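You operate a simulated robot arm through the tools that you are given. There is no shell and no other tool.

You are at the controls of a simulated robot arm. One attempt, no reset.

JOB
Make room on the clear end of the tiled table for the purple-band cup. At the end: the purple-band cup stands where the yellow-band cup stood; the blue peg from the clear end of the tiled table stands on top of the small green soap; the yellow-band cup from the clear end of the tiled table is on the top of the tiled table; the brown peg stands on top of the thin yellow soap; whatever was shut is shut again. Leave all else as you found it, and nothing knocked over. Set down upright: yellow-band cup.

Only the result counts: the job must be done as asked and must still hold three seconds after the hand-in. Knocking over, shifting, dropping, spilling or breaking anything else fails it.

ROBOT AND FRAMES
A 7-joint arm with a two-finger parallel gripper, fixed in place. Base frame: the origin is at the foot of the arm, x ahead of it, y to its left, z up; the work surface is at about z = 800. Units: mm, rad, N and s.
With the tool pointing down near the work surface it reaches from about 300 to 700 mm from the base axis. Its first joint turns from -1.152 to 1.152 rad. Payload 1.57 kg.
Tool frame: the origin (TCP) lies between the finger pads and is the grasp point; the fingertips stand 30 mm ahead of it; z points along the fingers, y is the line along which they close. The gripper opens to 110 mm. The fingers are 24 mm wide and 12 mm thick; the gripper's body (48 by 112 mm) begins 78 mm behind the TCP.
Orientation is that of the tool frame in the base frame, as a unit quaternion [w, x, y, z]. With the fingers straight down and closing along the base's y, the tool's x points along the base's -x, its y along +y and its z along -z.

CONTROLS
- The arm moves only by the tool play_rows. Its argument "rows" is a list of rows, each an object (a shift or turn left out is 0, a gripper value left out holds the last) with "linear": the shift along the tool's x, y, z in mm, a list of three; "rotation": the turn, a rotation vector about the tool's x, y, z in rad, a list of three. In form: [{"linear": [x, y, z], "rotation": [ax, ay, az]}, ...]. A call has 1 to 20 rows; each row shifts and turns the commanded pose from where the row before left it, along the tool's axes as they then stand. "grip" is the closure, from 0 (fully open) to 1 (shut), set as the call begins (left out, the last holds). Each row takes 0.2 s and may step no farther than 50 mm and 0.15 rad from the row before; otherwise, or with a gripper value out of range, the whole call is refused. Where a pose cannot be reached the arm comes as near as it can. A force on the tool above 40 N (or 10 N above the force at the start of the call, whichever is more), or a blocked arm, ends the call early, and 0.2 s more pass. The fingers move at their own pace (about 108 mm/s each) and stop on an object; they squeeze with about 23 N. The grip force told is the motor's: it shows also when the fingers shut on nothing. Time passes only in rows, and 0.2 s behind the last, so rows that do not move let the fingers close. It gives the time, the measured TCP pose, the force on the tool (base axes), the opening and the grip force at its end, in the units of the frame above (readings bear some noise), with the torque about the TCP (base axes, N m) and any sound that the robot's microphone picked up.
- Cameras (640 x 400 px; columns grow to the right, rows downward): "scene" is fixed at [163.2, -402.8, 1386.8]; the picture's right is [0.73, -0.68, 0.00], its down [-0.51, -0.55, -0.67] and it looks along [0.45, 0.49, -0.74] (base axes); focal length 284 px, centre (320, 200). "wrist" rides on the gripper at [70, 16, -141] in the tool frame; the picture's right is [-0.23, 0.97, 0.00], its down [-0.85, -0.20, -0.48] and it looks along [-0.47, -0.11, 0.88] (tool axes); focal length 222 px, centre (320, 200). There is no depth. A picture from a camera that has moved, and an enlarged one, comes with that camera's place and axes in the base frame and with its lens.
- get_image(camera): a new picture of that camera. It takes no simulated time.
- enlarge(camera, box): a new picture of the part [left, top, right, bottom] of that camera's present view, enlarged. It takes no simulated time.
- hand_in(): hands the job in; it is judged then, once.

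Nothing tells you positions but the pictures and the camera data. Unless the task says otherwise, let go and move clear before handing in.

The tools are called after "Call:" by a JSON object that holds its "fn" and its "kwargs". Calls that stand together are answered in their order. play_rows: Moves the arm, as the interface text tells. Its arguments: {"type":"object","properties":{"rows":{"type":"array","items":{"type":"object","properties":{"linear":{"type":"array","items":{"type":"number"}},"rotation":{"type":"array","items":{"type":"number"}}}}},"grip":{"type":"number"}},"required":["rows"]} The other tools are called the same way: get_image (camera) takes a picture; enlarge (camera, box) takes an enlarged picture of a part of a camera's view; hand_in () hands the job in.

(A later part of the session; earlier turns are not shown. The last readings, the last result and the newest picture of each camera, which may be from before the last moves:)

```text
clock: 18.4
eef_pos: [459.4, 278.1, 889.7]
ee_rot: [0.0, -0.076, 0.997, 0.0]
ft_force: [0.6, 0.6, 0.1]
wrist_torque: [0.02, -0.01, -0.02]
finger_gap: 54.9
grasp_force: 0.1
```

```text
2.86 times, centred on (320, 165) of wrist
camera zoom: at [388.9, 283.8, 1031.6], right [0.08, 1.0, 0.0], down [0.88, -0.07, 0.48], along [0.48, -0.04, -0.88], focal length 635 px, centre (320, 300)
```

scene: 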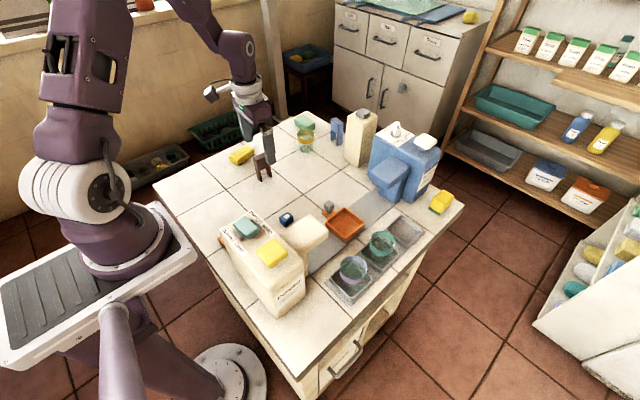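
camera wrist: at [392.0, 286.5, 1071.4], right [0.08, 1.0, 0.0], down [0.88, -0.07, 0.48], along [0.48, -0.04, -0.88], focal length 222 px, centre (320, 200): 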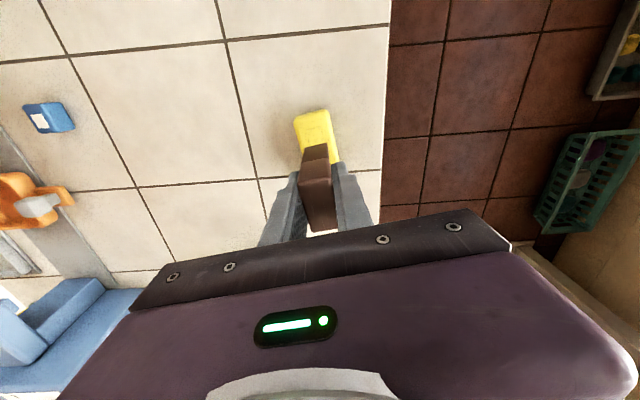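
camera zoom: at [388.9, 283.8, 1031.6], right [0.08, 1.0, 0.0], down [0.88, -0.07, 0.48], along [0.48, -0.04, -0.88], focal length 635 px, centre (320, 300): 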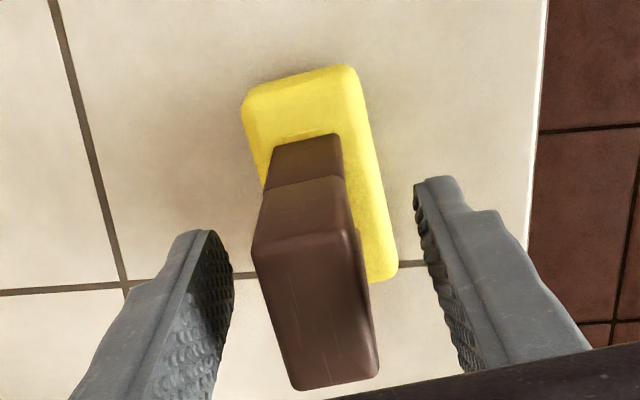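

The brown peg stands on the yellow soap. I'll rise straight up and move toward the yellow-band cup.

Call:
{"fn": "play_rows", "kwargs": {"rows": [{"linear": [0, 0, -15]}, {"linear": [0, 0, -25]}, {"linear": [0, 0, -35]}, {"linear": [0, 0, -25]}, {"rotation": [0, 0, 0.075]}, {"rotation": [0, 0, 0.075]}, {"linear": [-25, -17, 0]}, {"linear": [-35, -24, 0]}, {"linear": [-35, -24, 0]}, {"linear": [-30, -20, 0]}, {"linear": [-15, -11, 0]}, {"linear": [0, 0, 0]}, {"linear": [0, 0, 0]}], "grip": 0.5}}

Call:
{"fn": "get_image", "kwargs": {"camera": "wrist"}}

Call:
{"fn": "get_image", "kwargs": {"camera": "scene"}}

```text
clock: 21.2
eef_pos: [599.3, 181.5, 990.0]
ee_rot: [0.0, 0.0, 1.0, 0.0]
ft_force: [-0.4, -0.6, 0.6]
wrist_torque: [0.02, -0.01, -0.02]
finger_gap: 55.0
grasp_force: 0.0
```

```text
taken
camera wrist: at [530.8, 198.1, 1131.2], right [0.23, 0.97, 0.0], down [0.85, -0.2, 0.48], along [0.47, -0.11, -0.88], focal length 222 px, centre (320, 200)
```

wrist: 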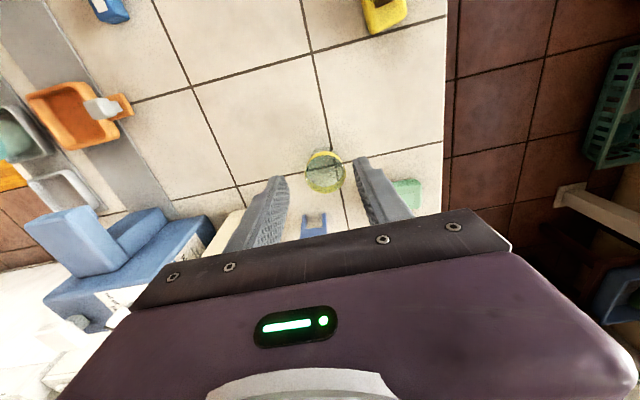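

```text
taken
```

scene: 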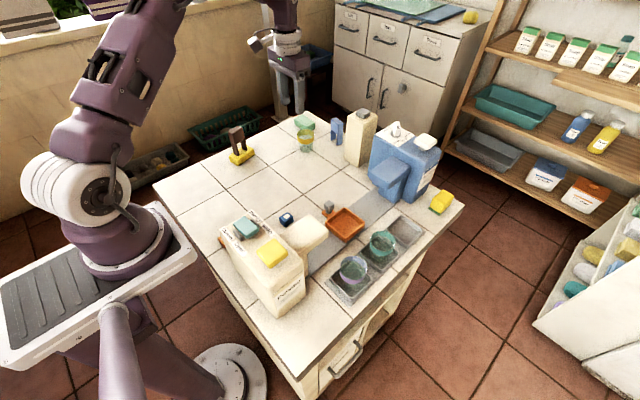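

Call:
{"fn": "enlarge", "kwargs": {"camera": "wrist", "box": [290, 135, 360, 205]}}

Call:
{"fn": "enlarge", "kwargs": {"camera": "scene", "box": [288, 118, 324, 158]}}

```text
5.71 times, centred on (325, 170) of wrist
camera zoom: at [530.8, 198.1, 1131.2], right [0.23, 0.97, 0.0], down [0.85, -0.2, 0.48], along [0.47, -0.11, -0.88], focal length 1269 px, centre (291, 371)
```

zoom: 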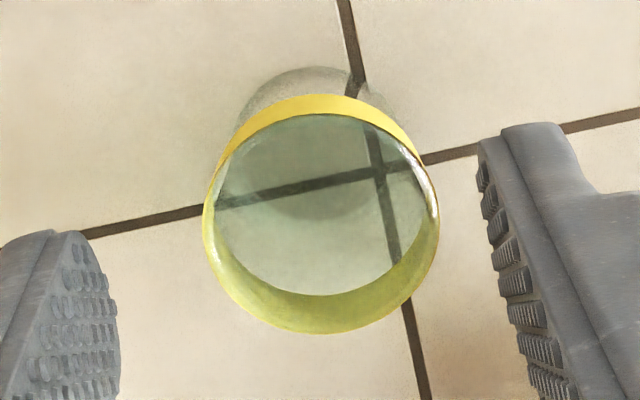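

```text
10.00 times, centred on (306, 138) of scene
camera zoom: at [163.2, -402.8, 1386.8], right [0.73, -0.68, 0.0], down [-0.51, -0.55, -0.67], along [0.45, 0.49, -0.74], focal length 2842 px, centre (460, 820)
```

zoom: 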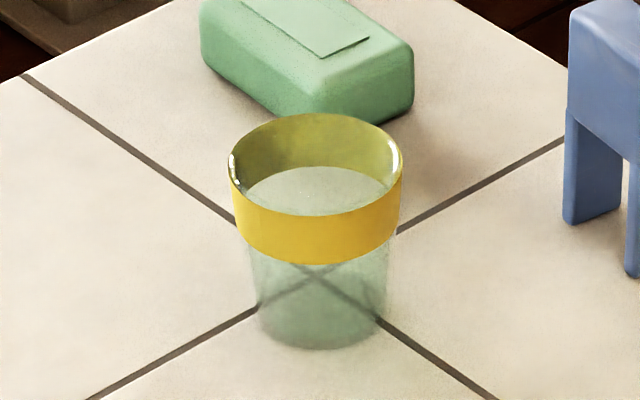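

The cup's rim is about 56 mm across, centred near (642, 180), and it holds liquid. I'll open the fingers to about 93 mm, centre over it and start down.

Call:
{"fn": "play_rows", "kwargs": {"rows": [{"linear": [-20, -1.3, 0]}, {"linear": [-21.5, -1.3, 0]}, {"linear": [0, 0, 25]}, {"linear": [0, 0, 30]}, {"linear": [0, 0, 25]}, {"linear": [0, 0, 0]}, {"linear": [0, 0, 0]}], "grip": 0.15}}

Call:
{"fn": "get_image", "kwargs": {"camera": "wrist"}}

Call:
{"fn": "enlarge", "kwargs": {"camera": "scene", "box": [270, 90, 370, 160]}}

```text
clock: 22.8
eef_pos: [639.7, 180.7, 909.9]
ee_rot: [0.0, 0.0, 1.0, 0.0]
ft_force: [-0.2, -0.1, -0.4]
wrist_torque: [-0.01, 0.02, 0.02]
finger_gap: 93.6
grasp_force: 0.1
```

```text
taken
camera wrist: at [572.4, 196.1, 1052.2], right [0.23, 0.97, 0.0], down [0.86, -0.2, 0.48], along [0.47, -0.11, -0.88], focal length 222 px, centre (320, 200)
```

wrist: 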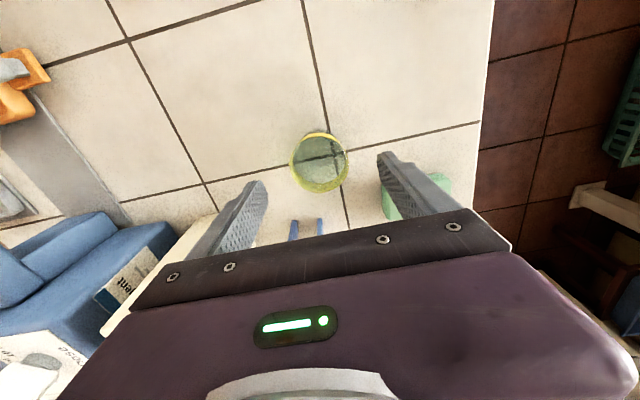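

```text
5.71 times, centred on (320, 125) of scene
camera zoom: at [163.2, -402.8, 1386.8], right [0.73, -0.68, 0.0], down [-0.51, -0.55, -0.67], along [0.45, 0.49, -0.74], focal length 1624 px, centre (320, 629)
```

zoom: 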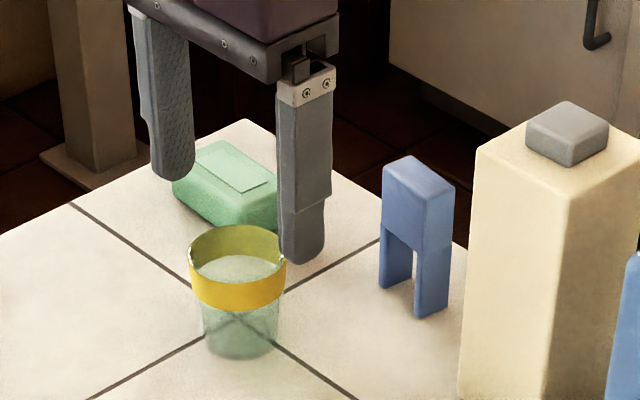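

Call:
{"fn": "enlarge", "kwargs": {"camera": "wrist", "box": [270, 115, 370, 205]}}

```text
4.44 times, centred on (320, 160) of wrist
camera zoom: at [572.4, 196.1, 1052.2], right [0.23, 0.97, 0.0], down [0.86, -0.2, 0.48], along [0.47, -0.11, -0.88], focal length 987 px, centre (320, 378)
```

zoom: 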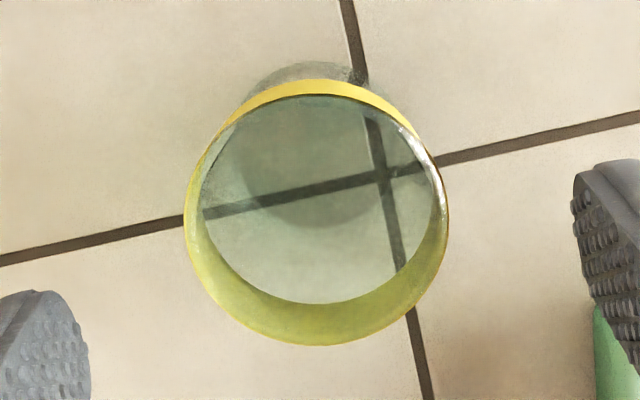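

The cup is centred to within about 1 mm. I'll go down to grip height, z about 839, and close.

Call:
{"fn": "play_rows", "kwargs": {"rows": [{"linear": [0.5, -1.0, 15]}, {"linear": [0, 0, 20]}, {"linear": [0, 0, 20]}, {"linear": [0, 0, 12]}, {"linear": [0, 0, 5]}, {"linear": [0, 0, 0]}], "grip": 0.15}}

Call:
{"fn": "get_image", "kwargs": {"camera": "wrist"}}

Call:
{"fn": "enlarge", "kwargs": {"camera": "scene", "box": [270, 100, 350, 160]}}

```text
clock: 24.2
eef_pos: [640.5, 178.6, 836.6]
ee_rot: [0.0, 0.001, 1.0, 0.0]
ft_force: [-1.4, -0.4, 0.6]
wrist_torque: [0.0, 0.0, 0.0]
finger_gap: 93.2
grasp_force: 0.1
```

```text
taken
camera wrist: at [570.9, 194.6, 977.6], right [0.23, 0.97, 0.0], down [0.85, -0.2, 0.48], along [0.47, -0.11, -0.88], focal length 222 px, centre (320, 200)
```

wrist: 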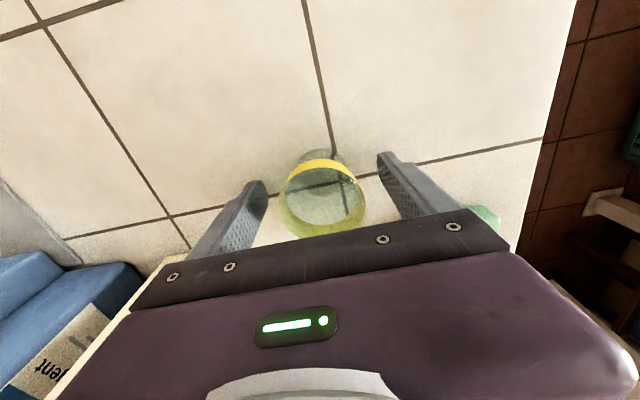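

```text
6.67 times, centred on (310, 130) of scene
camera zoom: at [163.2, -402.8, 1386.8], right [0.73, -0.68, 0.0], down [-0.51, -0.55, -0.67], along [0.45, 0.49, -0.74], focal length 1895 px, centre (387, 667)
```

zoom: 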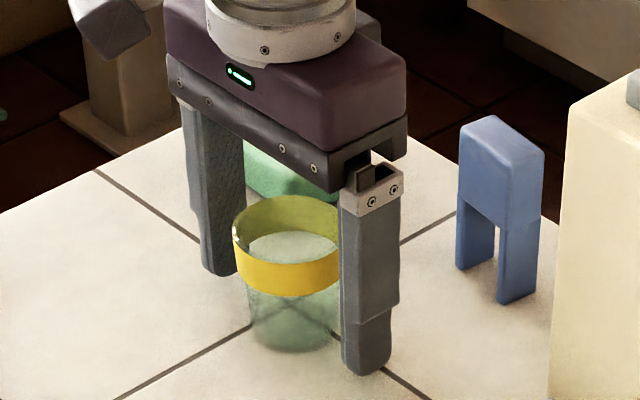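

The fingers straddle the cup evenly. I'll close on it.

Call:
{"fn": "play_rows", "kwargs": {"rows": [{"linear": [0, 0, 0]}, {"linear": [0, 0, 0]}, {"linear": [0, 0, 0]}], "grip": 1}}

Call:
{"fn": "get_image", "kwargs": {"camera": "wrist"}}

Call:
{"fn": "enlarge", "kwargs": {"camera": "scene", "box": [270, 100, 350, 160]}}

```text
clock: 25.0
eef_pos: [639.5, 177.8, 836.7]
ee_rot: [0.0, 0.0, 1.0, 0.001]
ft_force: [-0.3, 0.4, 0.2]
wrist_torque: [-0.01, 0.01, 0.01]
finger_gap: 52.1
grasp_force: 22.9
```

```text
taken
camera wrist: at [570.9, 194.5, 977.8], right [0.23, 0.97, 0.0], down [0.85, -0.2, 0.48], along [0.47, -0.11, -0.88], focal length 222 px, centre (320, 200)
```

wrist: 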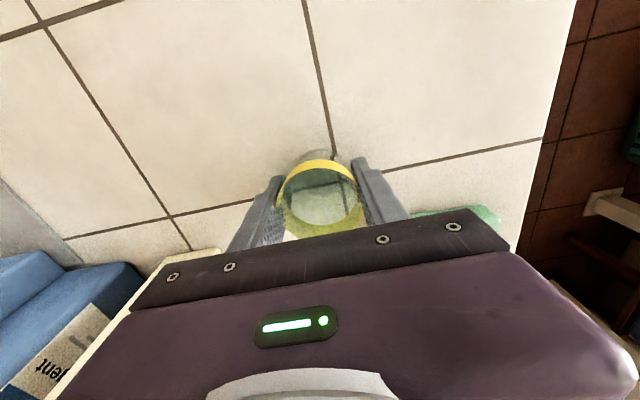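

```text
6.67 times, centred on (310, 130) of scene
camera zoom: at [163.2, -402.8, 1386.8], right [0.73, -0.68, 0.0], down [-0.51, -0.55, -0.67], along [0.45, 0.49, -0.74], focal length 1895 px, centre (387, 667)
```

zoom: 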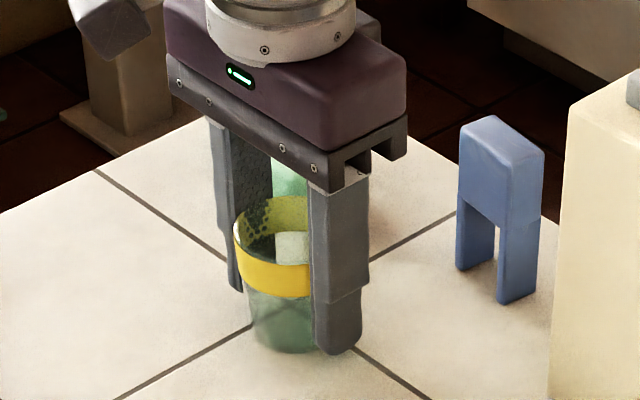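

The cup is held (gap 52 mm). I'll lift gently and carry it slowly to a free spot near (500, 90).

Call:
{"fn": "play_rows", "kwargs": {"rows": [{"linear": [0, 0, -2]}, {"linear": [0, 0, -5]}, {"linear": [0, 0, -8]}, {"linear": [0, 0, -10]}, {"linear": [0, 0, -10]}, {"linear": [0, 0, -6]}, {"linear": [0, 0, -3]}, {"linear": [0, 0, 0]}], "grip": 1}}

Call:
{"fn": "enlarge", "kwargs": {"camera": "scene", "box": [260, 90, 350, 160]}}

Call:
{"fn": "get_image", "kwargs": {"camera": "wrist"}}

```text
clock: 26.8
eef_pos: [641.6, 177.5, 882.1]
ee_rot: [0.0, 0.0, 1.0, -0.001]
ft_force: [0.2, -0.2, -0.4]
wrist_torque: [0.0, 0.03, 0.0]
finger_gap: 51.6
grasp_force: 23.2
```

```text
5.71 times, centred on (305, 125) of scene
camera zoom: at [163.2, -402.8, 1386.8], right [0.73, -0.68, 0.0], down [-0.51, -0.55, -0.67], along [0.45, 0.49, -0.74], focal length 1624 px, centre (406, 629)
```

zoom: 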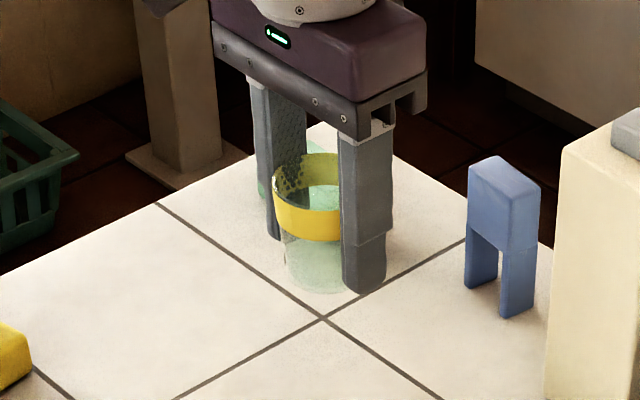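

```text
taken
camera wrist: at [572.0, 193.6, 1023.6], right [0.23, 0.97, 0.0], down [0.85, -0.2, 0.48], along [0.47, -0.11, -0.88], focal length 222 px, centre (320, 200)
```

wrist: 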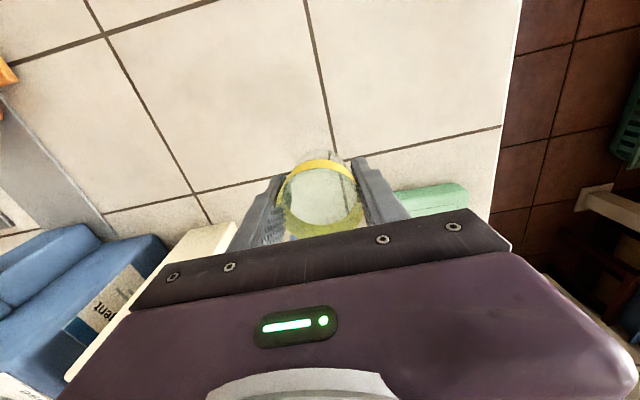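

Call:
{"fn": "play_rows", "kwargs": {"rows": [{"linear": [4, -2.5, 0]}, {"linear": [8, -5, 0]}, {"linear": [12, -7.5, 0]}, {"linear": [15, -9.4, 0]}, {"linear": [15, -9.4, 0]}, {"linear": [15, -9.4, 0]}, {"linear": [15, -9.4, 0]}, {"linear": [15, -9.4, 0]}, {"linear": [15, -9.4, 0]}, {"linear": [12, -7.5, 0]}, {"linear": [9, -5.6, 0]}, {"linear": [6, -3.7, 0]}, {"linear": [0, 0, 0]}, {"linear": [0, 0, 8]}, {"linear": [0, 0, 12]}, {"linear": [0, 0, 10]}, {"linear": [0, 0, 6]}, {"linear": [0, 0, 0]}], "grip": 1}}

Call:
{"fn": "enlarge", "kwargs": {"camera": "scene", "box": [240, 110, 360, 210]}}

Call:
{"fn": "get_image", "kwargs": {"camera": "wrist"}}

```text
clock: 30.6
eef_pos: [500.9, 91.1, 845.0]
ee_rot: [0.0, 0.0, 1.0, 0.0]
ft_force: [0.1, -0.3, -0.6]
wrist_torque: [-0.01, -0.01, 0.01]
finger_gap: 51.5
grasp_force: 23.6
```

```text
4.00 times, centred on (300, 160) of scene
camera zoom: at [163.2, -402.8, 1386.8], right [0.73, -0.68, 0.0], down [-0.51, -0.55, -0.67], along [0.45, 0.49, -0.74], focal length 1137 px, centre (400, 360)
```

zoom: 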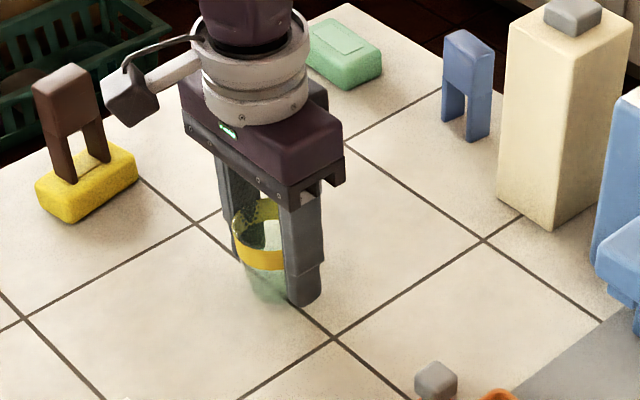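

```text
taken
camera wrist: at [431.1, 107.2, 986.7], right [0.23, 0.97, 0.0], down [0.85, -0.2, 0.48], along [0.47, -0.11, -0.88], focal length 222 px, centre (320, 200)
```

wrist: 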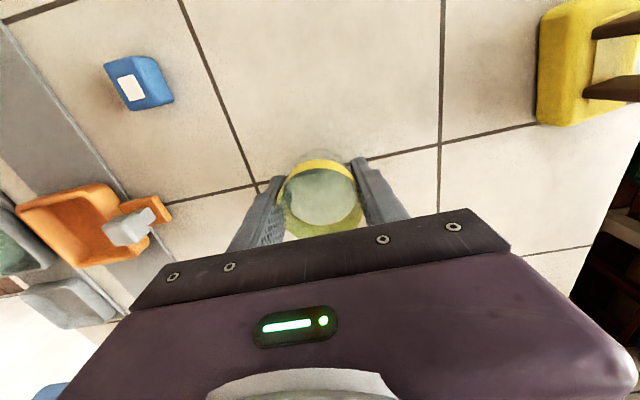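

The cup is about 9 mm above the table at (501, 91). I'll lower it gently until it touches.

Call:
{"fn": "play_rows", "kwargs": {"rows": [{"linear": [0, 0, 3]}, {"linear": [0, 0, 2.5]}, {"linear": [0, 0, 1.0]}, {"linear": [0, 0, 0]}], "grip": 1}}

Call:
{"fn": "play_rows", "kwargs": {"rows": [{"linear": [0, 0, 1.0]}, {"linear": [0, 0, 0]}]}}

Call:
{"fn": "play_rows", "kwargs": {"rows": [{"linear": [0, 0, 0.8]}, {"linear": [0, 0, 0]}]}}

```text
clock: 31.6
eef_pos: [500.7, 89.7, 839.9]
ee_rot: [-0.001, 0.0, 1.0, 0.0]
ft_force: [-0.1, 0.2, -0.2]
wrist_torque: [0.02, 0.0, -0.01]
finger_gap: 51.5
grasp_force: 23.1
```

```text
clock: 32.2
eef_pos: [499.8, 91.8, 838.2]
ee_rot: [0.0, 0.0, 1.0, 0.0]
ft_force: [0.2, 0.6, -0.9]
wrist_torque: [-0.02, 0.01, 0.0]
finger_gap: 51.7
grasp_force: 22.8
```

```text
clock: 32.8
eef_pos: [498.3, 90.8, 836.8]
ee_rot: [0.0, 0.001, 1.0, 0.0]
ft_force: [0.8, 0.1, -0.7]
wrist_torque: [-0.04, -0.01, -0.02]
finger_gap: 51.5
grasp_force: 22.6
```

Call:
{"fn": "play_rows", "kwargs": {"rows": [{"linear": [0, 0, 0.7]}, {"linear": [0, 0, 0]}]}}

Call:
{"fn": "play_rows", "kwargs": {"rows": [{"linear": [0, 0, 0.7]}, {"linear": [0, 0, 0]}]}}

```text
clock: 33.4
eef_pos: [499.2, 91.8, 836.6]
ee_rot: [-0.001, 0.001, 1.0, 0.0]
ft_force: [-1.1, -0.5, 4.4]
wrist_torque: [-0.12, 0.01, -0.05]
finger_gap: 51.6
grasp_force: 22.7
```

```text
clock: 34.0
eef_pos: [498.7, 92.1, 837.6]
ee_rot: [0.002, 0.0, 1.0, 0.001]
ft_force: [1.2, 4.1, 11.7]
wrist_torque: [-0.05, -0.03, 0.04]
finger_gap: 51.4
grasp_force: 22.9
```

The cup is on the table. I'll ease off, open and check it.

Call:
{"fn": "play_rows", "kwargs": {"rows": [{"linear": [0, 0, -0.6]}, {"linear": [0, 0, 0]}], "grip": 1}}

Call:
{"fn": "play_rows", "kwargs": {"rows": [{"linear": [0, 0, 0]}, {"linear": [0, 0, 0]}, {"linear": [0, 0, 0]}], "grip": 0.2}}

Call:
{"fn": "get_image", "kwargs": {"camera": "wrist"}}

Call:
{"fn": "enlarge", "kwargs": {"camera": "scene", "box": [240, 110, 360, 210]}}

```text
clock: 34.6
eef_pos: [498.7, 91.6, 835.3]
ee_rot: [0.0, 0.0, 1.0, 0.0]
ft_force: [-0.5, 3.0, 8.7]
wrist_torque: [-0.05, 0.02, 0.02]
finger_gap: 51.8
grasp_force: 22.6
```

```text
clock: 35.4
eef_pos: [498.6, 90.2, 836.7]
ee_rot: [0.0, 0.0, 1.0, 0.0]
ft_force: [0.4, -0.1, 0.2]
wrist_torque: [-0.02, 0.01, 0.0]
finger_gap: 87.7
grasp_force: 0.0
```

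```text
taken
camera wrist: at [430.5, 106.8, 977.7], right [0.23, 0.97, 0.0], down [0.85, -0.2, 0.48], along [0.47, -0.11, -0.88], focal length 222 px, centre (320, 200)
```

wrist: 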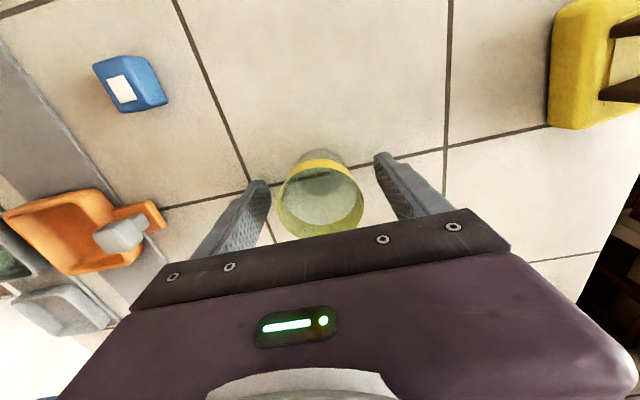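

```text
4.00 times, centred on (300, 160) of scene
camera zoom: at [163.2, -402.8, 1386.8], right [0.73, -0.68, 0.0], down [-0.51, -0.55, -0.67], along [0.45, 0.49, -0.74], focal length 1137 px, centre (400, 360)
```

zoom: 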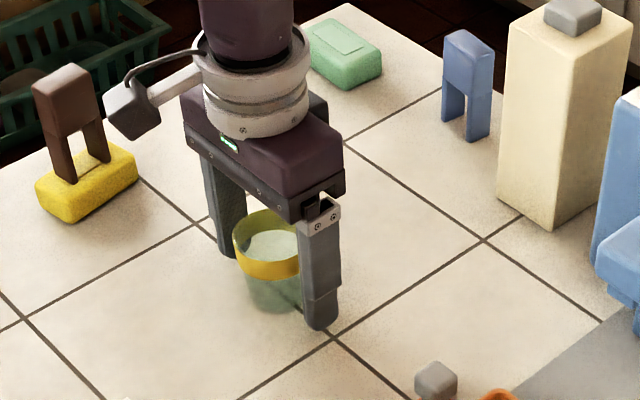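

The yellow cup stands at about (500, 91). I'll rise and tilt the tool about 0.39 rad outward, so it can reach the blue peg while closing along the peg's wide side.

Call:
{"fn": "play_rows", "kwargs": {"rows": [{"linear": [0, 0, -15]}, {"linear": [0, 0, -25]}, {"linear": [0, 0, -30]}, {"linear": [0, 0, -30]}, {"linear": [0, 0, -23]}, {"rotation": [0, 0, 0.0725]}, {"rotation": [0, 0, 0.0725]}, {"rotation": [0, -0.098, 0]}, {"rotation": [0, -0.098, 0]}, {"rotation": [0, -0.097, 0]}, {"rotation": [0, -0.097, 0]}, {"linear": [0, 0, 0]}], "grip": 0.3}}

Call:
{"fn": "get_image", "kwargs": {"camera": "wrist"}}

Call:
{"fn": "get_image", "kwargs": {"camera": "scene"}}

```text
clock: 38.0
eef_pos: [500.7, 90.8, 960.6]
ee_rot: [0.194, 0.073, 0.978, -0.014]
ft_force: [-0.2, -0.3, -0.6]
wrist_torque: [0.01, 0.03, -0.02]
finger_gap: 76.9
grasp_force: 0.0
```

```text
taken
camera wrist: at [385.4, 124.1, 1064.2], right [0.35, 0.93, 0.09], down [0.57, -0.29, 0.77], along [0.74, -0.22, -0.63], focal length 222 px, centre (320, 200)
```

wrist: 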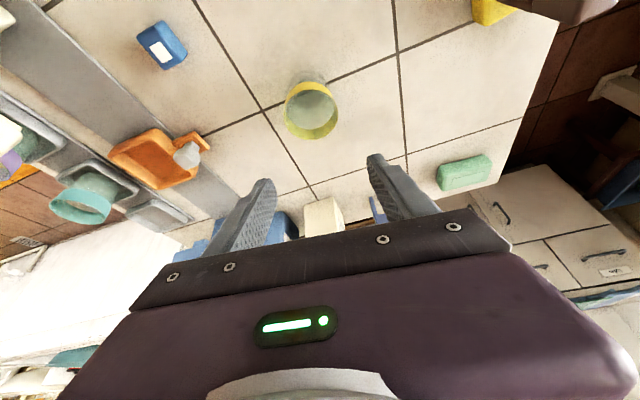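

```text
taken
```

scene: 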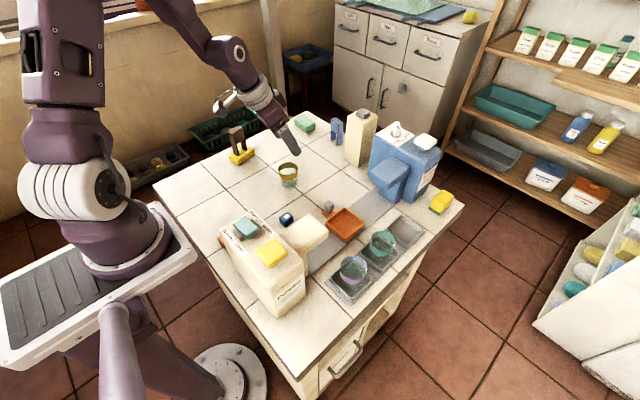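

The tilt works. I'll move out toward the blue peg at a safe height and look again.

Call:
{"fn": "play_rows", "kwargs": {"rows": [{"linear": [-20, 12, 10]}, {"linear": [-27, 16, 13]}, {"linear": [-30, 18, 15]}, {"linear": [-30, 18, 15]}, {"linear": [-28, 16.5, 13.2]}, {"linear": [0, 0, 0]}, {"linear": [0, 0, 0]}], "grip": 0.3}}

Call:
{"fn": "get_image", "kwargs": {"camera": "wrist"}}

Call:
{"fn": "get_image", "kwargs": {"camera": "scene"}}

```text
clock: 39.6
eef_pos: [658.7, 148.2, 949.4]
ee_rot: [0.192, 0.071, 0.979, -0.014]
ft_force: [0.3, -0.6, -0.5]
wrist_torque: [0.01, -0.03, -0.01]
finger_gap: 77.1
grasp_force: 0.1
```

```text
taken
camera wrist: at [546.4, 181.0, 1053.2], right [0.35, 0.93, 0.09], down [0.57, -0.29, 0.77], along [0.74, -0.22, -0.64], focal length 222 px, centre (320, 200)
```

wrist: 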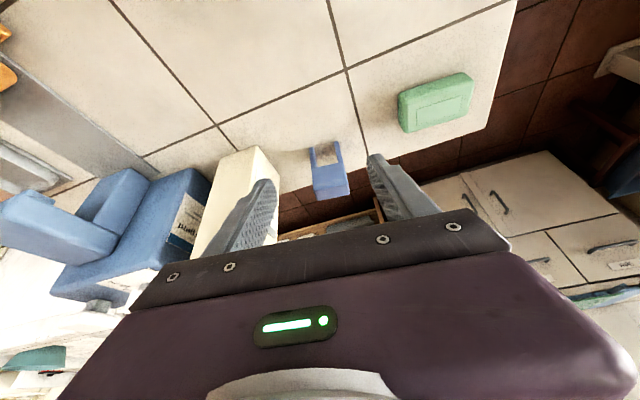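

```text
taken
```

scene: 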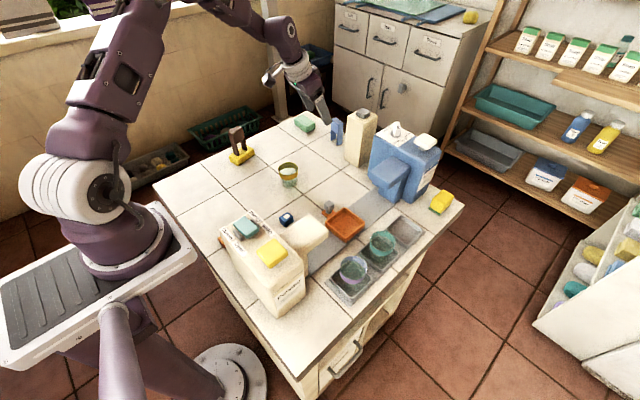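

Call:
{"fn": "enlarge", "kwargs": {"camera": "wrist", "box": [290, 120, 370, 220]}}

Call:
{"fn": "enlarge", "kwargs": {"camera": "wrist", "box": [385, 60, 485, 145]}}

Call:
{"fn": "enlarge", "kwargs": {"camera": "wrist", "box": [180, 130, 340, 250]}}

```text
4.00 times, centred on (330, 170) of wrist
camera zoom: at [546.4, 181.0, 1053.2], right [0.35, 0.93, 0.09], down [0.57, -0.29, 0.77], along [0.74, -0.22, -0.64], focal length 888 px, centre (280, 320)
```

zoom: 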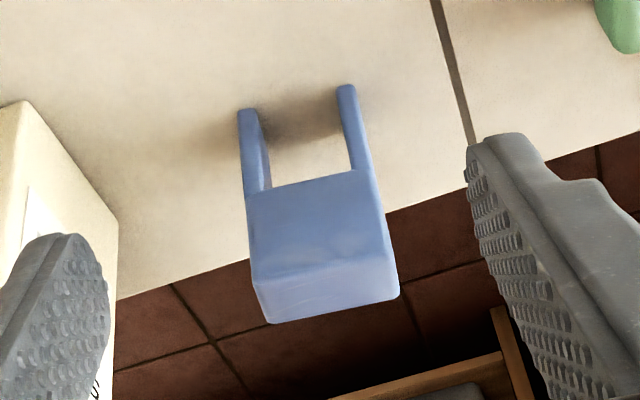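

```text
4.71 times, centred on (435, 102) of wrist
camera zoom: at [546.4, 181.0, 1053.2], right [0.35, 0.93, 0.09], down [0.57, -0.29, 0.77], along [0.74, -0.22, -0.64], focal length 1045 px, centre (-221, 659)
```

zoom: 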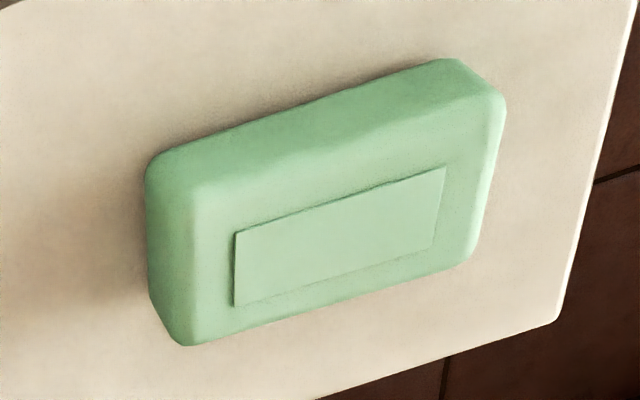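

```text
3.33 times, centred on (260, 190) of wrist
camera zoom: at [546.4, 181.0, 1053.2], right [0.35, 0.93, 0.09], down [0.57, -0.29, 0.77], along [0.74, -0.22, -0.64], focal length 740 px, centre (520, 233)
```

zoom: 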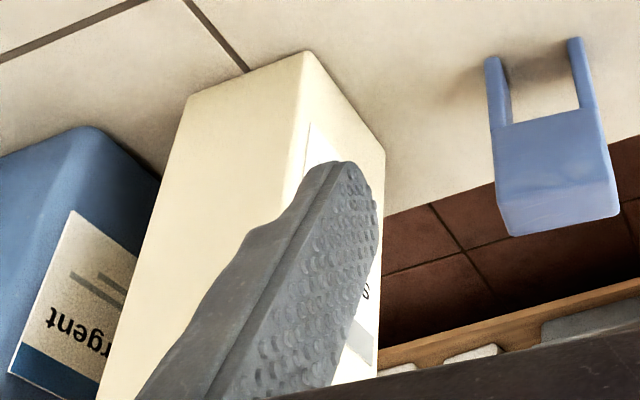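

The blue peg is centred at about (744.5, 138.5), yaw about -10°, top at z 880. The cream bottle's face at y 57 is clear of the hand. I'll align behind the peg along the tool axis.

Call:
{"fn": "play_rows", "kwargs": {"rows": [{"rotation": [0.0099, 0, 0.0241]}, {"linear": [-15, 1.7, 5]}, {"linear": [-15, 1.7, 5]}, {"linear": [-13.5, 1.6, 4.5]}, {"linear": [0, 0, 0]}, {"linear": [0, 0, 0]}], "grip": 0.3}}

Call:
{"fn": "enlarge", "kwargs": {"camera": "wrist", "box": [250, 120, 410, 220]}}

Call:
{"fn": "enlarge", "kwargs": {"camera": "scene", "box": [270, 60, 390, 160]}}

```text
clock: 41.0
eef_pos: [706.4, 146.4, 950.9]
ee_rot: [0.193, 0.084, 0.977, -0.017]
ft_force: [0.7, 0.4, -1.3]
wrist_torque: [-0.05, -0.01, -0.02]
finger_gap: 77.0
grasp_force: 0.1
```

```text
4.00 times, centred on (330, 170) of wrist
camera zoom: at [593.2, 181.9, 1055.1], right [0.37, 0.92, 0.09], down [0.57, -0.3, 0.77], along [0.73, -0.24, -0.64], focal length 888 px, centre (280, 320)
```

zoom: 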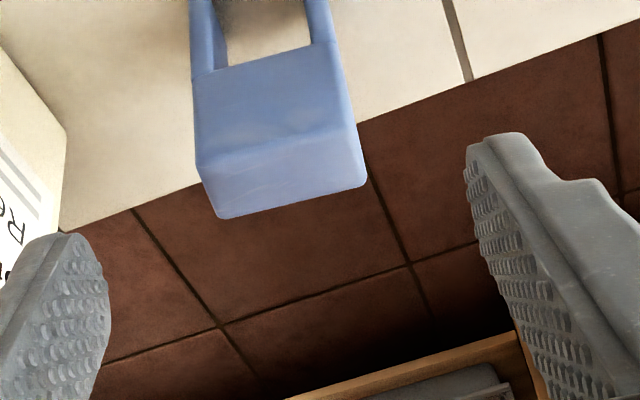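

```text
4.00 times, centred on (330, 110) of scene
camera zoom: at [163.2, -402.8, 1386.8], right [0.73, -0.68, 0.0], down [-0.51, -0.55, -0.67], along [0.45, 0.49, -0.74], focal length 1137 px, centre (280, 560)
```

zoom: 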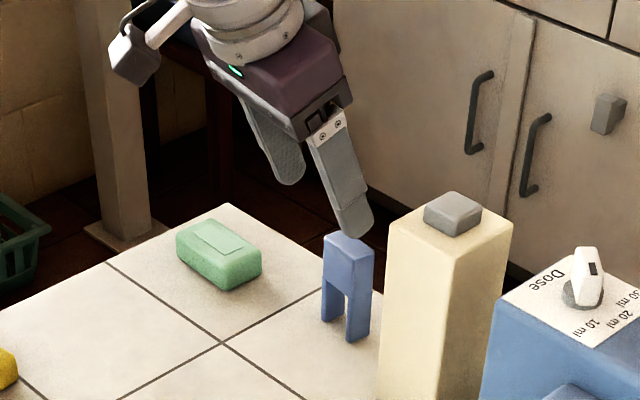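

The line-up is good. I'll advance along the tool axis so the fingers straddle the peg, pausing partway.

Call:
{"fn": "play_rows", "kwargs": {"rows": [{"linear": [0, -0.7, 15]}, {"linear": [0, 0, 20]}, {"linear": [0, 0, 20]}, {"linear": [0, 0, 10]}, {"linear": [0, 0, 0]}, {"linear": [0, 0, 0]}], "grip": 0.3}}

Call:
{"fn": "get_image", "kwargs": {"camera": "wrist"}}

Call:
{"fn": "enlarge", "kwargs": {"camera": "scene", "box": [280, 80, 380, 160]}}

```text
clock: 42.4
eef_pos: [727.9, 141.1, 893.7]
ee_rot: [0.193, 0.084, 0.977, -0.017]
ft_force: [-0.1, 0.2, -0.8]
wrist_torque: [-0.02, 0.0, -0.01]
finger_gap: 77.1
grasp_force: 0.1
```

```text
taken
camera wrist: at [615.5, 177.5, 996.9], right [0.37, 0.92, 0.09], down [0.57, -0.3, 0.77], along [0.73, -0.24, -0.64], focal length 222 px, centre (320, 200)
```

wrist: 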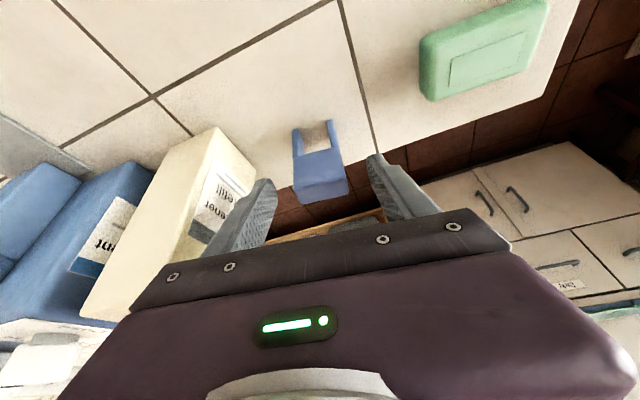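

```text
5.00 times, centred on (330, 120) of scene
camera zoom: at [163.2, -402.8, 1386.8], right [0.73, -0.68, 0.0], down [-0.51, -0.55, -0.67], along [0.45, 0.49, -0.74], focal length 1421 px, centre (270, 600)
```

zoom: 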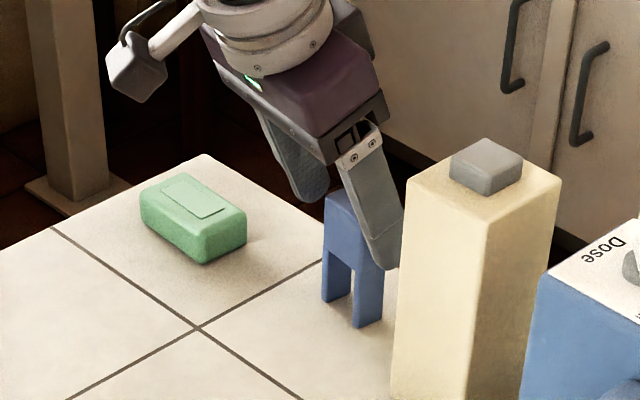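

Call:
{"fn": "play_rows", "kwargs": {"rows": [{"linear": [-0.5, -0.1, 12]}, {"linear": [-0.5, -0.1, 12]}, {"linear": [-0.5, -0.1, 8]}, {"linear": [0, 0, 4]}, {"linear": [0, 0, 0]}], "grip": 0.3}}

Call:
{"fn": "get_image", "kwargs": {"camera": "wrist"}}

Call:
{"fn": "enlarge", "kwargs": {"camera": "scene", "box": [280, 80, 380, 160]}}

```text
clock: 43.6
eef_pos: [744.2, 137.5, 858.2]
ee_rot: [0.193, 0.084, 0.977, -0.016]
ft_force: [0.4, -1.0, 0.9]
wrist_torque: [0.02, 0.03, -0.03]
finger_gap: 77.2
grasp_force: 0.2
```

```text
taken
camera wrist: at [631.2, 174.1, 962.4], right [0.37, 0.92, 0.09], down [0.57, -0.3, 0.77], along [0.74, -0.24, -0.64], focal length 222 px, centre (320, 200)
```

wrist: 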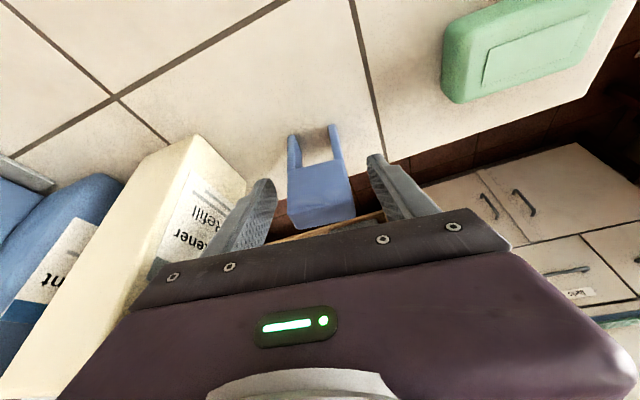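

```text
5.00 times, centred on (330, 120) of scene
camera zoom: at [163.2, -402.8, 1386.8], right [0.73, -0.68, 0.0], down [-0.51, -0.55, -0.67], along [0.45, 0.49, -0.74], focal length 1421 px, centre (270, 600)
```

zoom: 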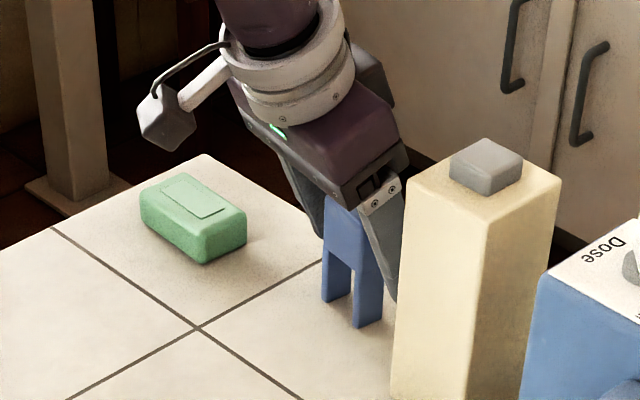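

The fingers straddle the peg evenly. I'll close on it.

Call:
{"fn": "play_rows", "kwargs": {"rows": [{"linear": [0, 0, 0]}, {"linear": [0, 0, 0]}, {"linear": [0, 0, 0]}], "grip": 1}}

Call:
{"fn": "get_image", "kwargs": {"camera": "wrist"}}

Call:
{"fn": "enlarge", "kwargs": {"camera": "scene", "box": [280, 80, 380, 160]}}

```text
clock: 44.4
eef_pos: [744.5, 138.0, 859.0]
ee_rot: [0.193, 0.084, 0.977, -0.016]
ft_force: [-0.3, -0.4, 1.0]
wrist_torque: [0.0, 0.03, -0.02]
finger_gap: 41.4
grasp_force: 22.9
```

```text
taken
camera wrist: at [631.1, 174.1, 962.5], right [0.37, 0.92, 0.09], down [0.57, -0.3, 0.77], along [0.74, -0.24, -0.64], focal length 222 px, centre (320, 200)
```

wrist: 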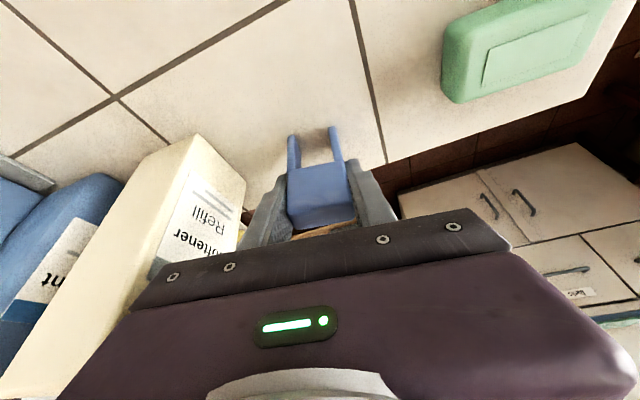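

```text
5.00 times, centred on (330, 120) of scene
camera zoom: at [163.2, -402.8, 1386.8], right [0.73, -0.68, 0.0], down [-0.51, -0.55, -0.67], along [0.45, 0.49, -0.74], focal length 1421 px, centre (270, 600)
```

zoom: 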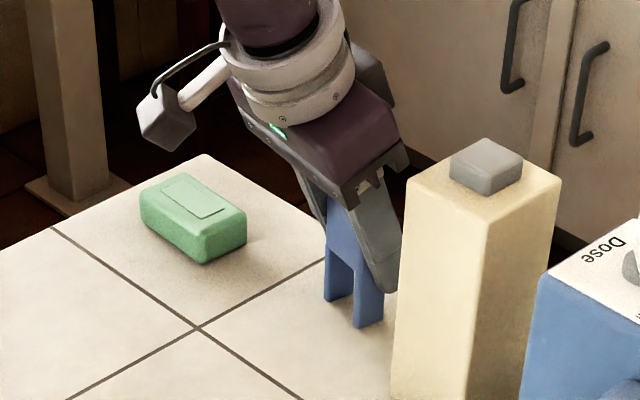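

The blue peg is gripped (gap 41 mm). I'll lift it straight up about 60 mm and check.

Call:
{"fn": "play_rows", "kwargs": {"rows": [{"linear": [-1.5, 0, -3.7]}, {"linear": [-4.6, 0, -11.1]}, {"linear": [-6.1, 0, -14.8]}, {"linear": [-6.1, 0, -14.8]}, {"linear": [-4.6, 0, -11.1]}, {"linear": [0, 0, 0]}], "grip": 1}}

Call:
{"fn": "enlarge", "kwargs": {"camera": "scene", "box": [280, 70, 380, 150]}}

Call:
{"fn": "get_image", "kwargs": {"camera": "wrist"}}

```text
clock: 45.8
eef_pos: [745.6, 139.3, 920.8]
ee_rot: [0.192, 0.084, 0.978, -0.016]
ft_force: [0.0, -0.1, -1.0]
wrist_torque: [0.0, -0.02, -0.02]
finger_gap: 41.3
grasp_force: 22.4
```

```text
5.00 times, centred on (330, 110) of scene
camera zoom: at [163.2, -402.8, 1386.8], right [0.73, -0.68, 0.0], down [-0.51, -0.55, -0.67], along [0.45, 0.49, -0.74], focal length 1421 px, centre (270, 650)
```

zoom: 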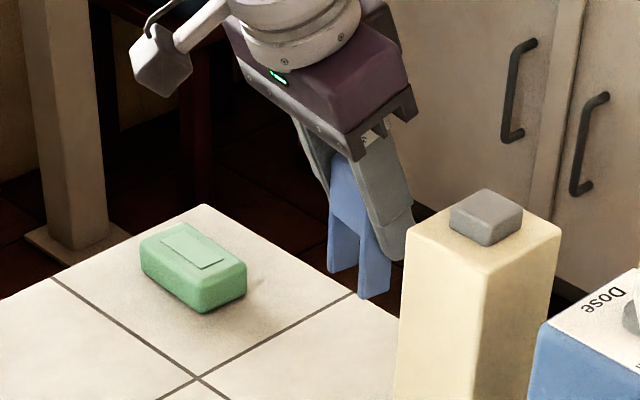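

```text
taken
camera wrist: at [632.4, 174.7, 1023.6], right [0.37, 0.92, 0.09], down [0.57, -0.3, 0.77], along [0.73, -0.24, -0.64], focal length 222 px, centre (320, 200)
```

wrist: 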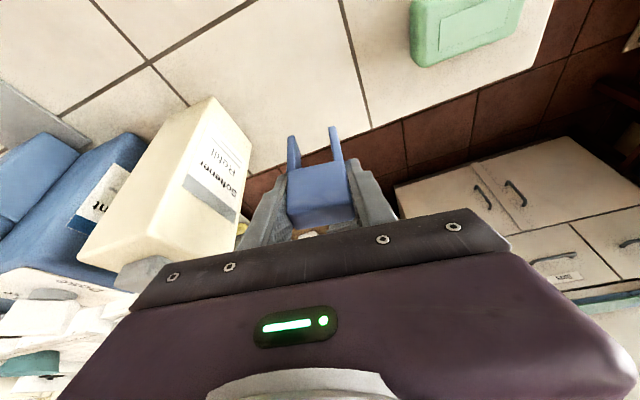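

The peg holds steady. I'll turn it to match the green soap and carry it across above the soap.

Call:
{"fn": "play_rows", "kwargs": {"rows": [{"rotation": [-0.0215, 0, -0.0525]}, {"rotation": [-0.0215, 0, -0.0525]}, {"linear": [2.3, 11.2, -0.9]}, {"linear": [3.4, 16.8, -1.4]}, {"linear": [4.3, 21, -1.75]}, {"linear": [4.3, 21, -1.75]}, {"linear": [4.3, 21, -1.75]}, {"linear": [4.3, 21, -1.75]}, {"linear": [3.4, 16.8, -1.4]}, {"linear": [2.3, 11.2, -0.9]}, {"linear": [0, 0, 0]}, {"linear": [0, 0, 0]}], "grip": 1}}

Call:
{"fn": "get_image", "kwargs": {"camera": "wrist"}}

Call:
{"fn": "enlarge", "kwargs": {"camera": "wrist", "box": [260, 90, 380, 240]}}

Call:
{"fn": "enlarge", "kwargs": {"camera": "scene", "box": [260, 70, 360, 150]}}

```text
clock: 48.4
eef_pos: [715.6, 276.1, 916.6]
ee_rot: [0.193, 0.028, 0.981, -0.006]
ft_force: [0.1, -1.1, 0.3]
wrist_torque: [-0.01, -0.01, 0.04]
finger_gap: 41.6
grasp_force: 23.2
out of reach, approached as far as the arm can: row 10
```

```text
taken
camera wrist: at [599.8, 298.7, 1020.8], right [0.27, 0.96, 0.09], down [0.6, -0.23, 0.77], along [0.76, -0.15, -0.63], focal length 222 px, centre (320, 200)
```

wrist: 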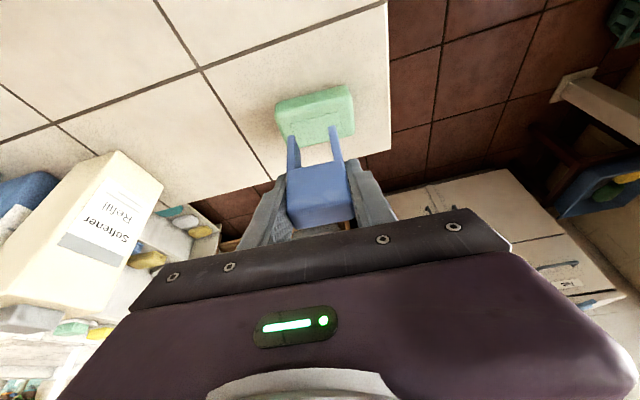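

```text
2.67 times, centred on (320, 165) of wrist
camera zoom: at [599.8, 298.7, 1020.8], right [0.27, 0.96, 0.09], down [0.6, -0.23, 0.77], along [0.76, -0.15, -0.63], focal length 592 px, centre (320, 293)
```

zoom: 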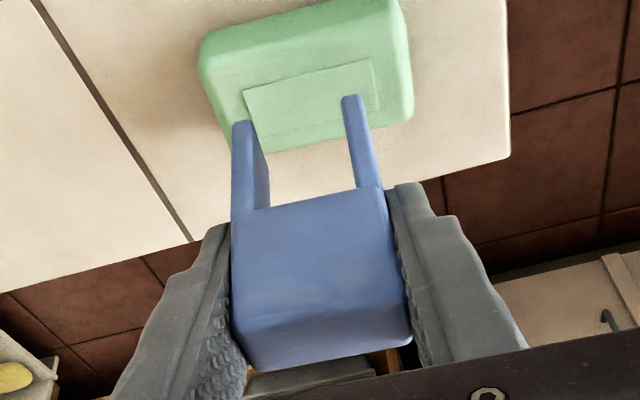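

```text
5.00 times, centred on (310, 110) of scene
camera zoom: at [163.2, -402.8, 1386.8], right [0.73, -0.68, 0.0], down [-0.51, -0.55, -0.67], along [0.45, 0.49, -0.74], focal length 1421 px, centre (370, 650)
```

zoom: 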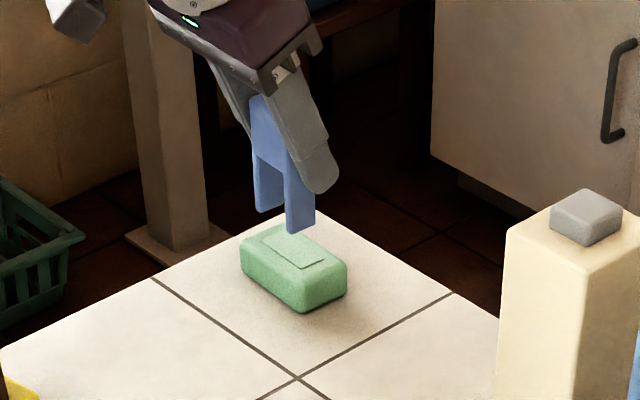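

The arm hit its reach limit just short, leaving the peg about 9 mm too near in x and 4 mm in y. I'll lower it to just above the soap, where reach is a little better, and push outward.

Call:
{"fn": "play_rows", "kwargs": {"rows": [{"linear": [3.8, 0, 9.25]}, {"linear": [4.2, 0, 10.2]}, {"linear": [0, 0, 0]}], "grip": 1}}

Call:
{"fn": "play_rows", "kwargs": {"rows": [{"linear": [-2.6, 1.4, 1.08]}, {"linear": [-2.6, 1.4, 1.08]}, {"linear": [-2.6, 1.4, 1.08]}, {"linear": [0, 0, 0]}, {"linear": [0, 0, 0]}]}}

Call:
{"fn": "enlarge", "kwargs": {"camera": "wrist", "box": [260, 90, 380, 240]}}

Call:
{"fn": "enlarge", "kwargs": {"camera": "scene", "box": [260, 70, 360, 150]}}

```text
clock: 49.2
eef_pos: [716.3, 275.6, 895.8]
ee_rot: [0.193, 0.028, 0.981, -0.005]
ft_force: [0.0, 0.8, 1.2]
wrist_torque: [0.02, -0.03, 0.02]
finger_gap: 41.2
grasp_force: 22.8
```

```text
clock: 50.4
eef_pos: [718.2, 277.8, 894.7]
ee_rot: [0.195, 0.028, 0.98, -0.006]
ft_force: [-0.1, 0.6, -0.5]
wrist_torque: [0.01, 0.01, 0.0]
finger_gap: 41.0
grasp_force: 23.2
out of reach, approached as far as the arm can: row 2, 3
```

```text
2.67 times, centred on (320, 165) of wrist
camera zoom: at [603.4, 299.7, 999.3], right [0.27, 0.96, 0.09], down [0.6, -0.23, 0.77], along [0.76, -0.15, -0.63], focal length 592 px, centre (320, 293)
```

zoom: 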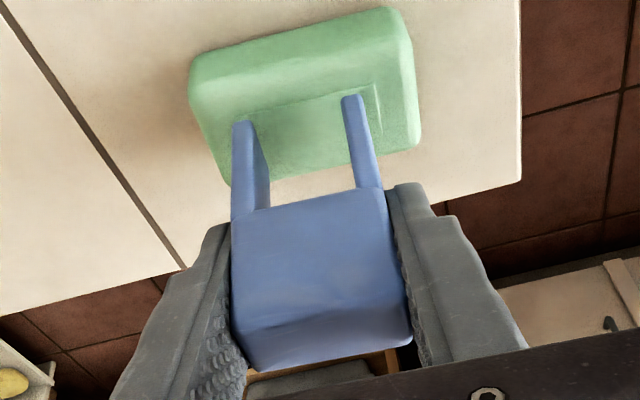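

```text
5.00 times, centred on (310, 110) of scene
camera zoom: at [163.2, -402.8, 1386.8], right [0.73, -0.68, 0.0], down [-0.51, -0.55, -0.67], along [0.45, 0.49, -0.74], focal length 1421 px, centre (370, 650)
```

zoom: 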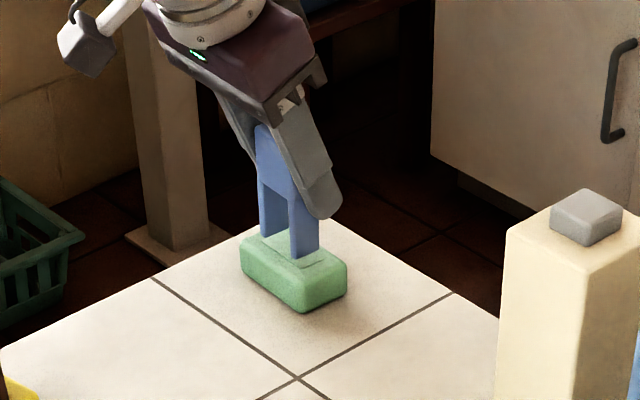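

About 6 mm short radially. A small turn toward the radial direction buys some reach, so I'll turn 0.08 rad and push again.

Call:
{"fn": "play_rows", "kwargs": {"rows": [{"rotation": [-0.0304, 0, -0.074]}, {"linear": [-1.6, 1.0, 0.67]}, {"linear": [-1.6, 1.0, 0.67]}, {"linear": [-1.6, 1.0, 0.67]}, {"linear": [0, 0, 0]}, {"linear": [0, 0, 0]}], "grip": 1}}

Call:
{"fn": "enlarge", "kwargs": {"camera": "wrist", "box": [260, 90, 380, 240]}}

Call:
{"fn": "enlarge", "kwargs": {"camera": "scene", "box": [270, 80, 350, 144]}}

```text
clock: 51.8
eef_pos: [722.0, 281.6, 895.9]
ee_rot: [0.195, -0.014, 0.981, 0.003]
ft_force: [-0.2, 0.8, -1.2]
wrist_torque: [0.01, 0.02, 0.01]
finger_gap: 41.2
grasp_force: 23.1
```

```text
2.67 times, centred on (320, 165) of wrist
camera zoom: at [604.6, 294.3, 999.8], right [0.18, 0.98, 0.09], down [0.61, -0.18, 0.77], along [0.77, -0.09, -0.63], focal length 592 px, centre (320, 293)
```

zoom: 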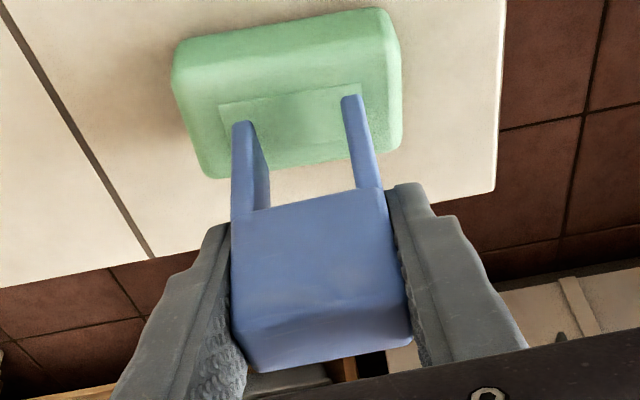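

```text
6.25 times, centred on (310, 112) of scene
camera zoom: at [163.2, -402.8, 1386.8], right [0.73, -0.68, 0.0], down [-0.51, -0.55, -0.67], along [0.45, 0.49, -0.74], focal length 1776 px, centre (382, 750)
```

zoom: 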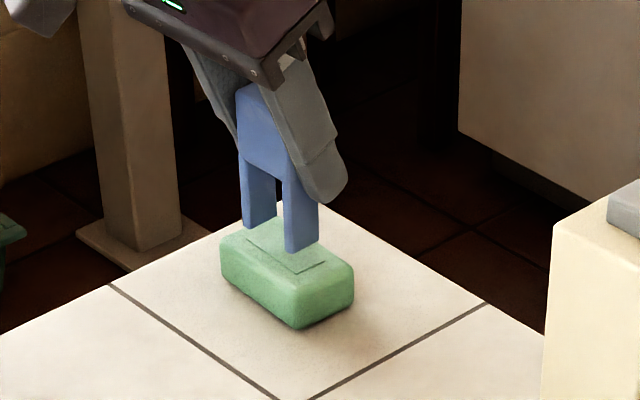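

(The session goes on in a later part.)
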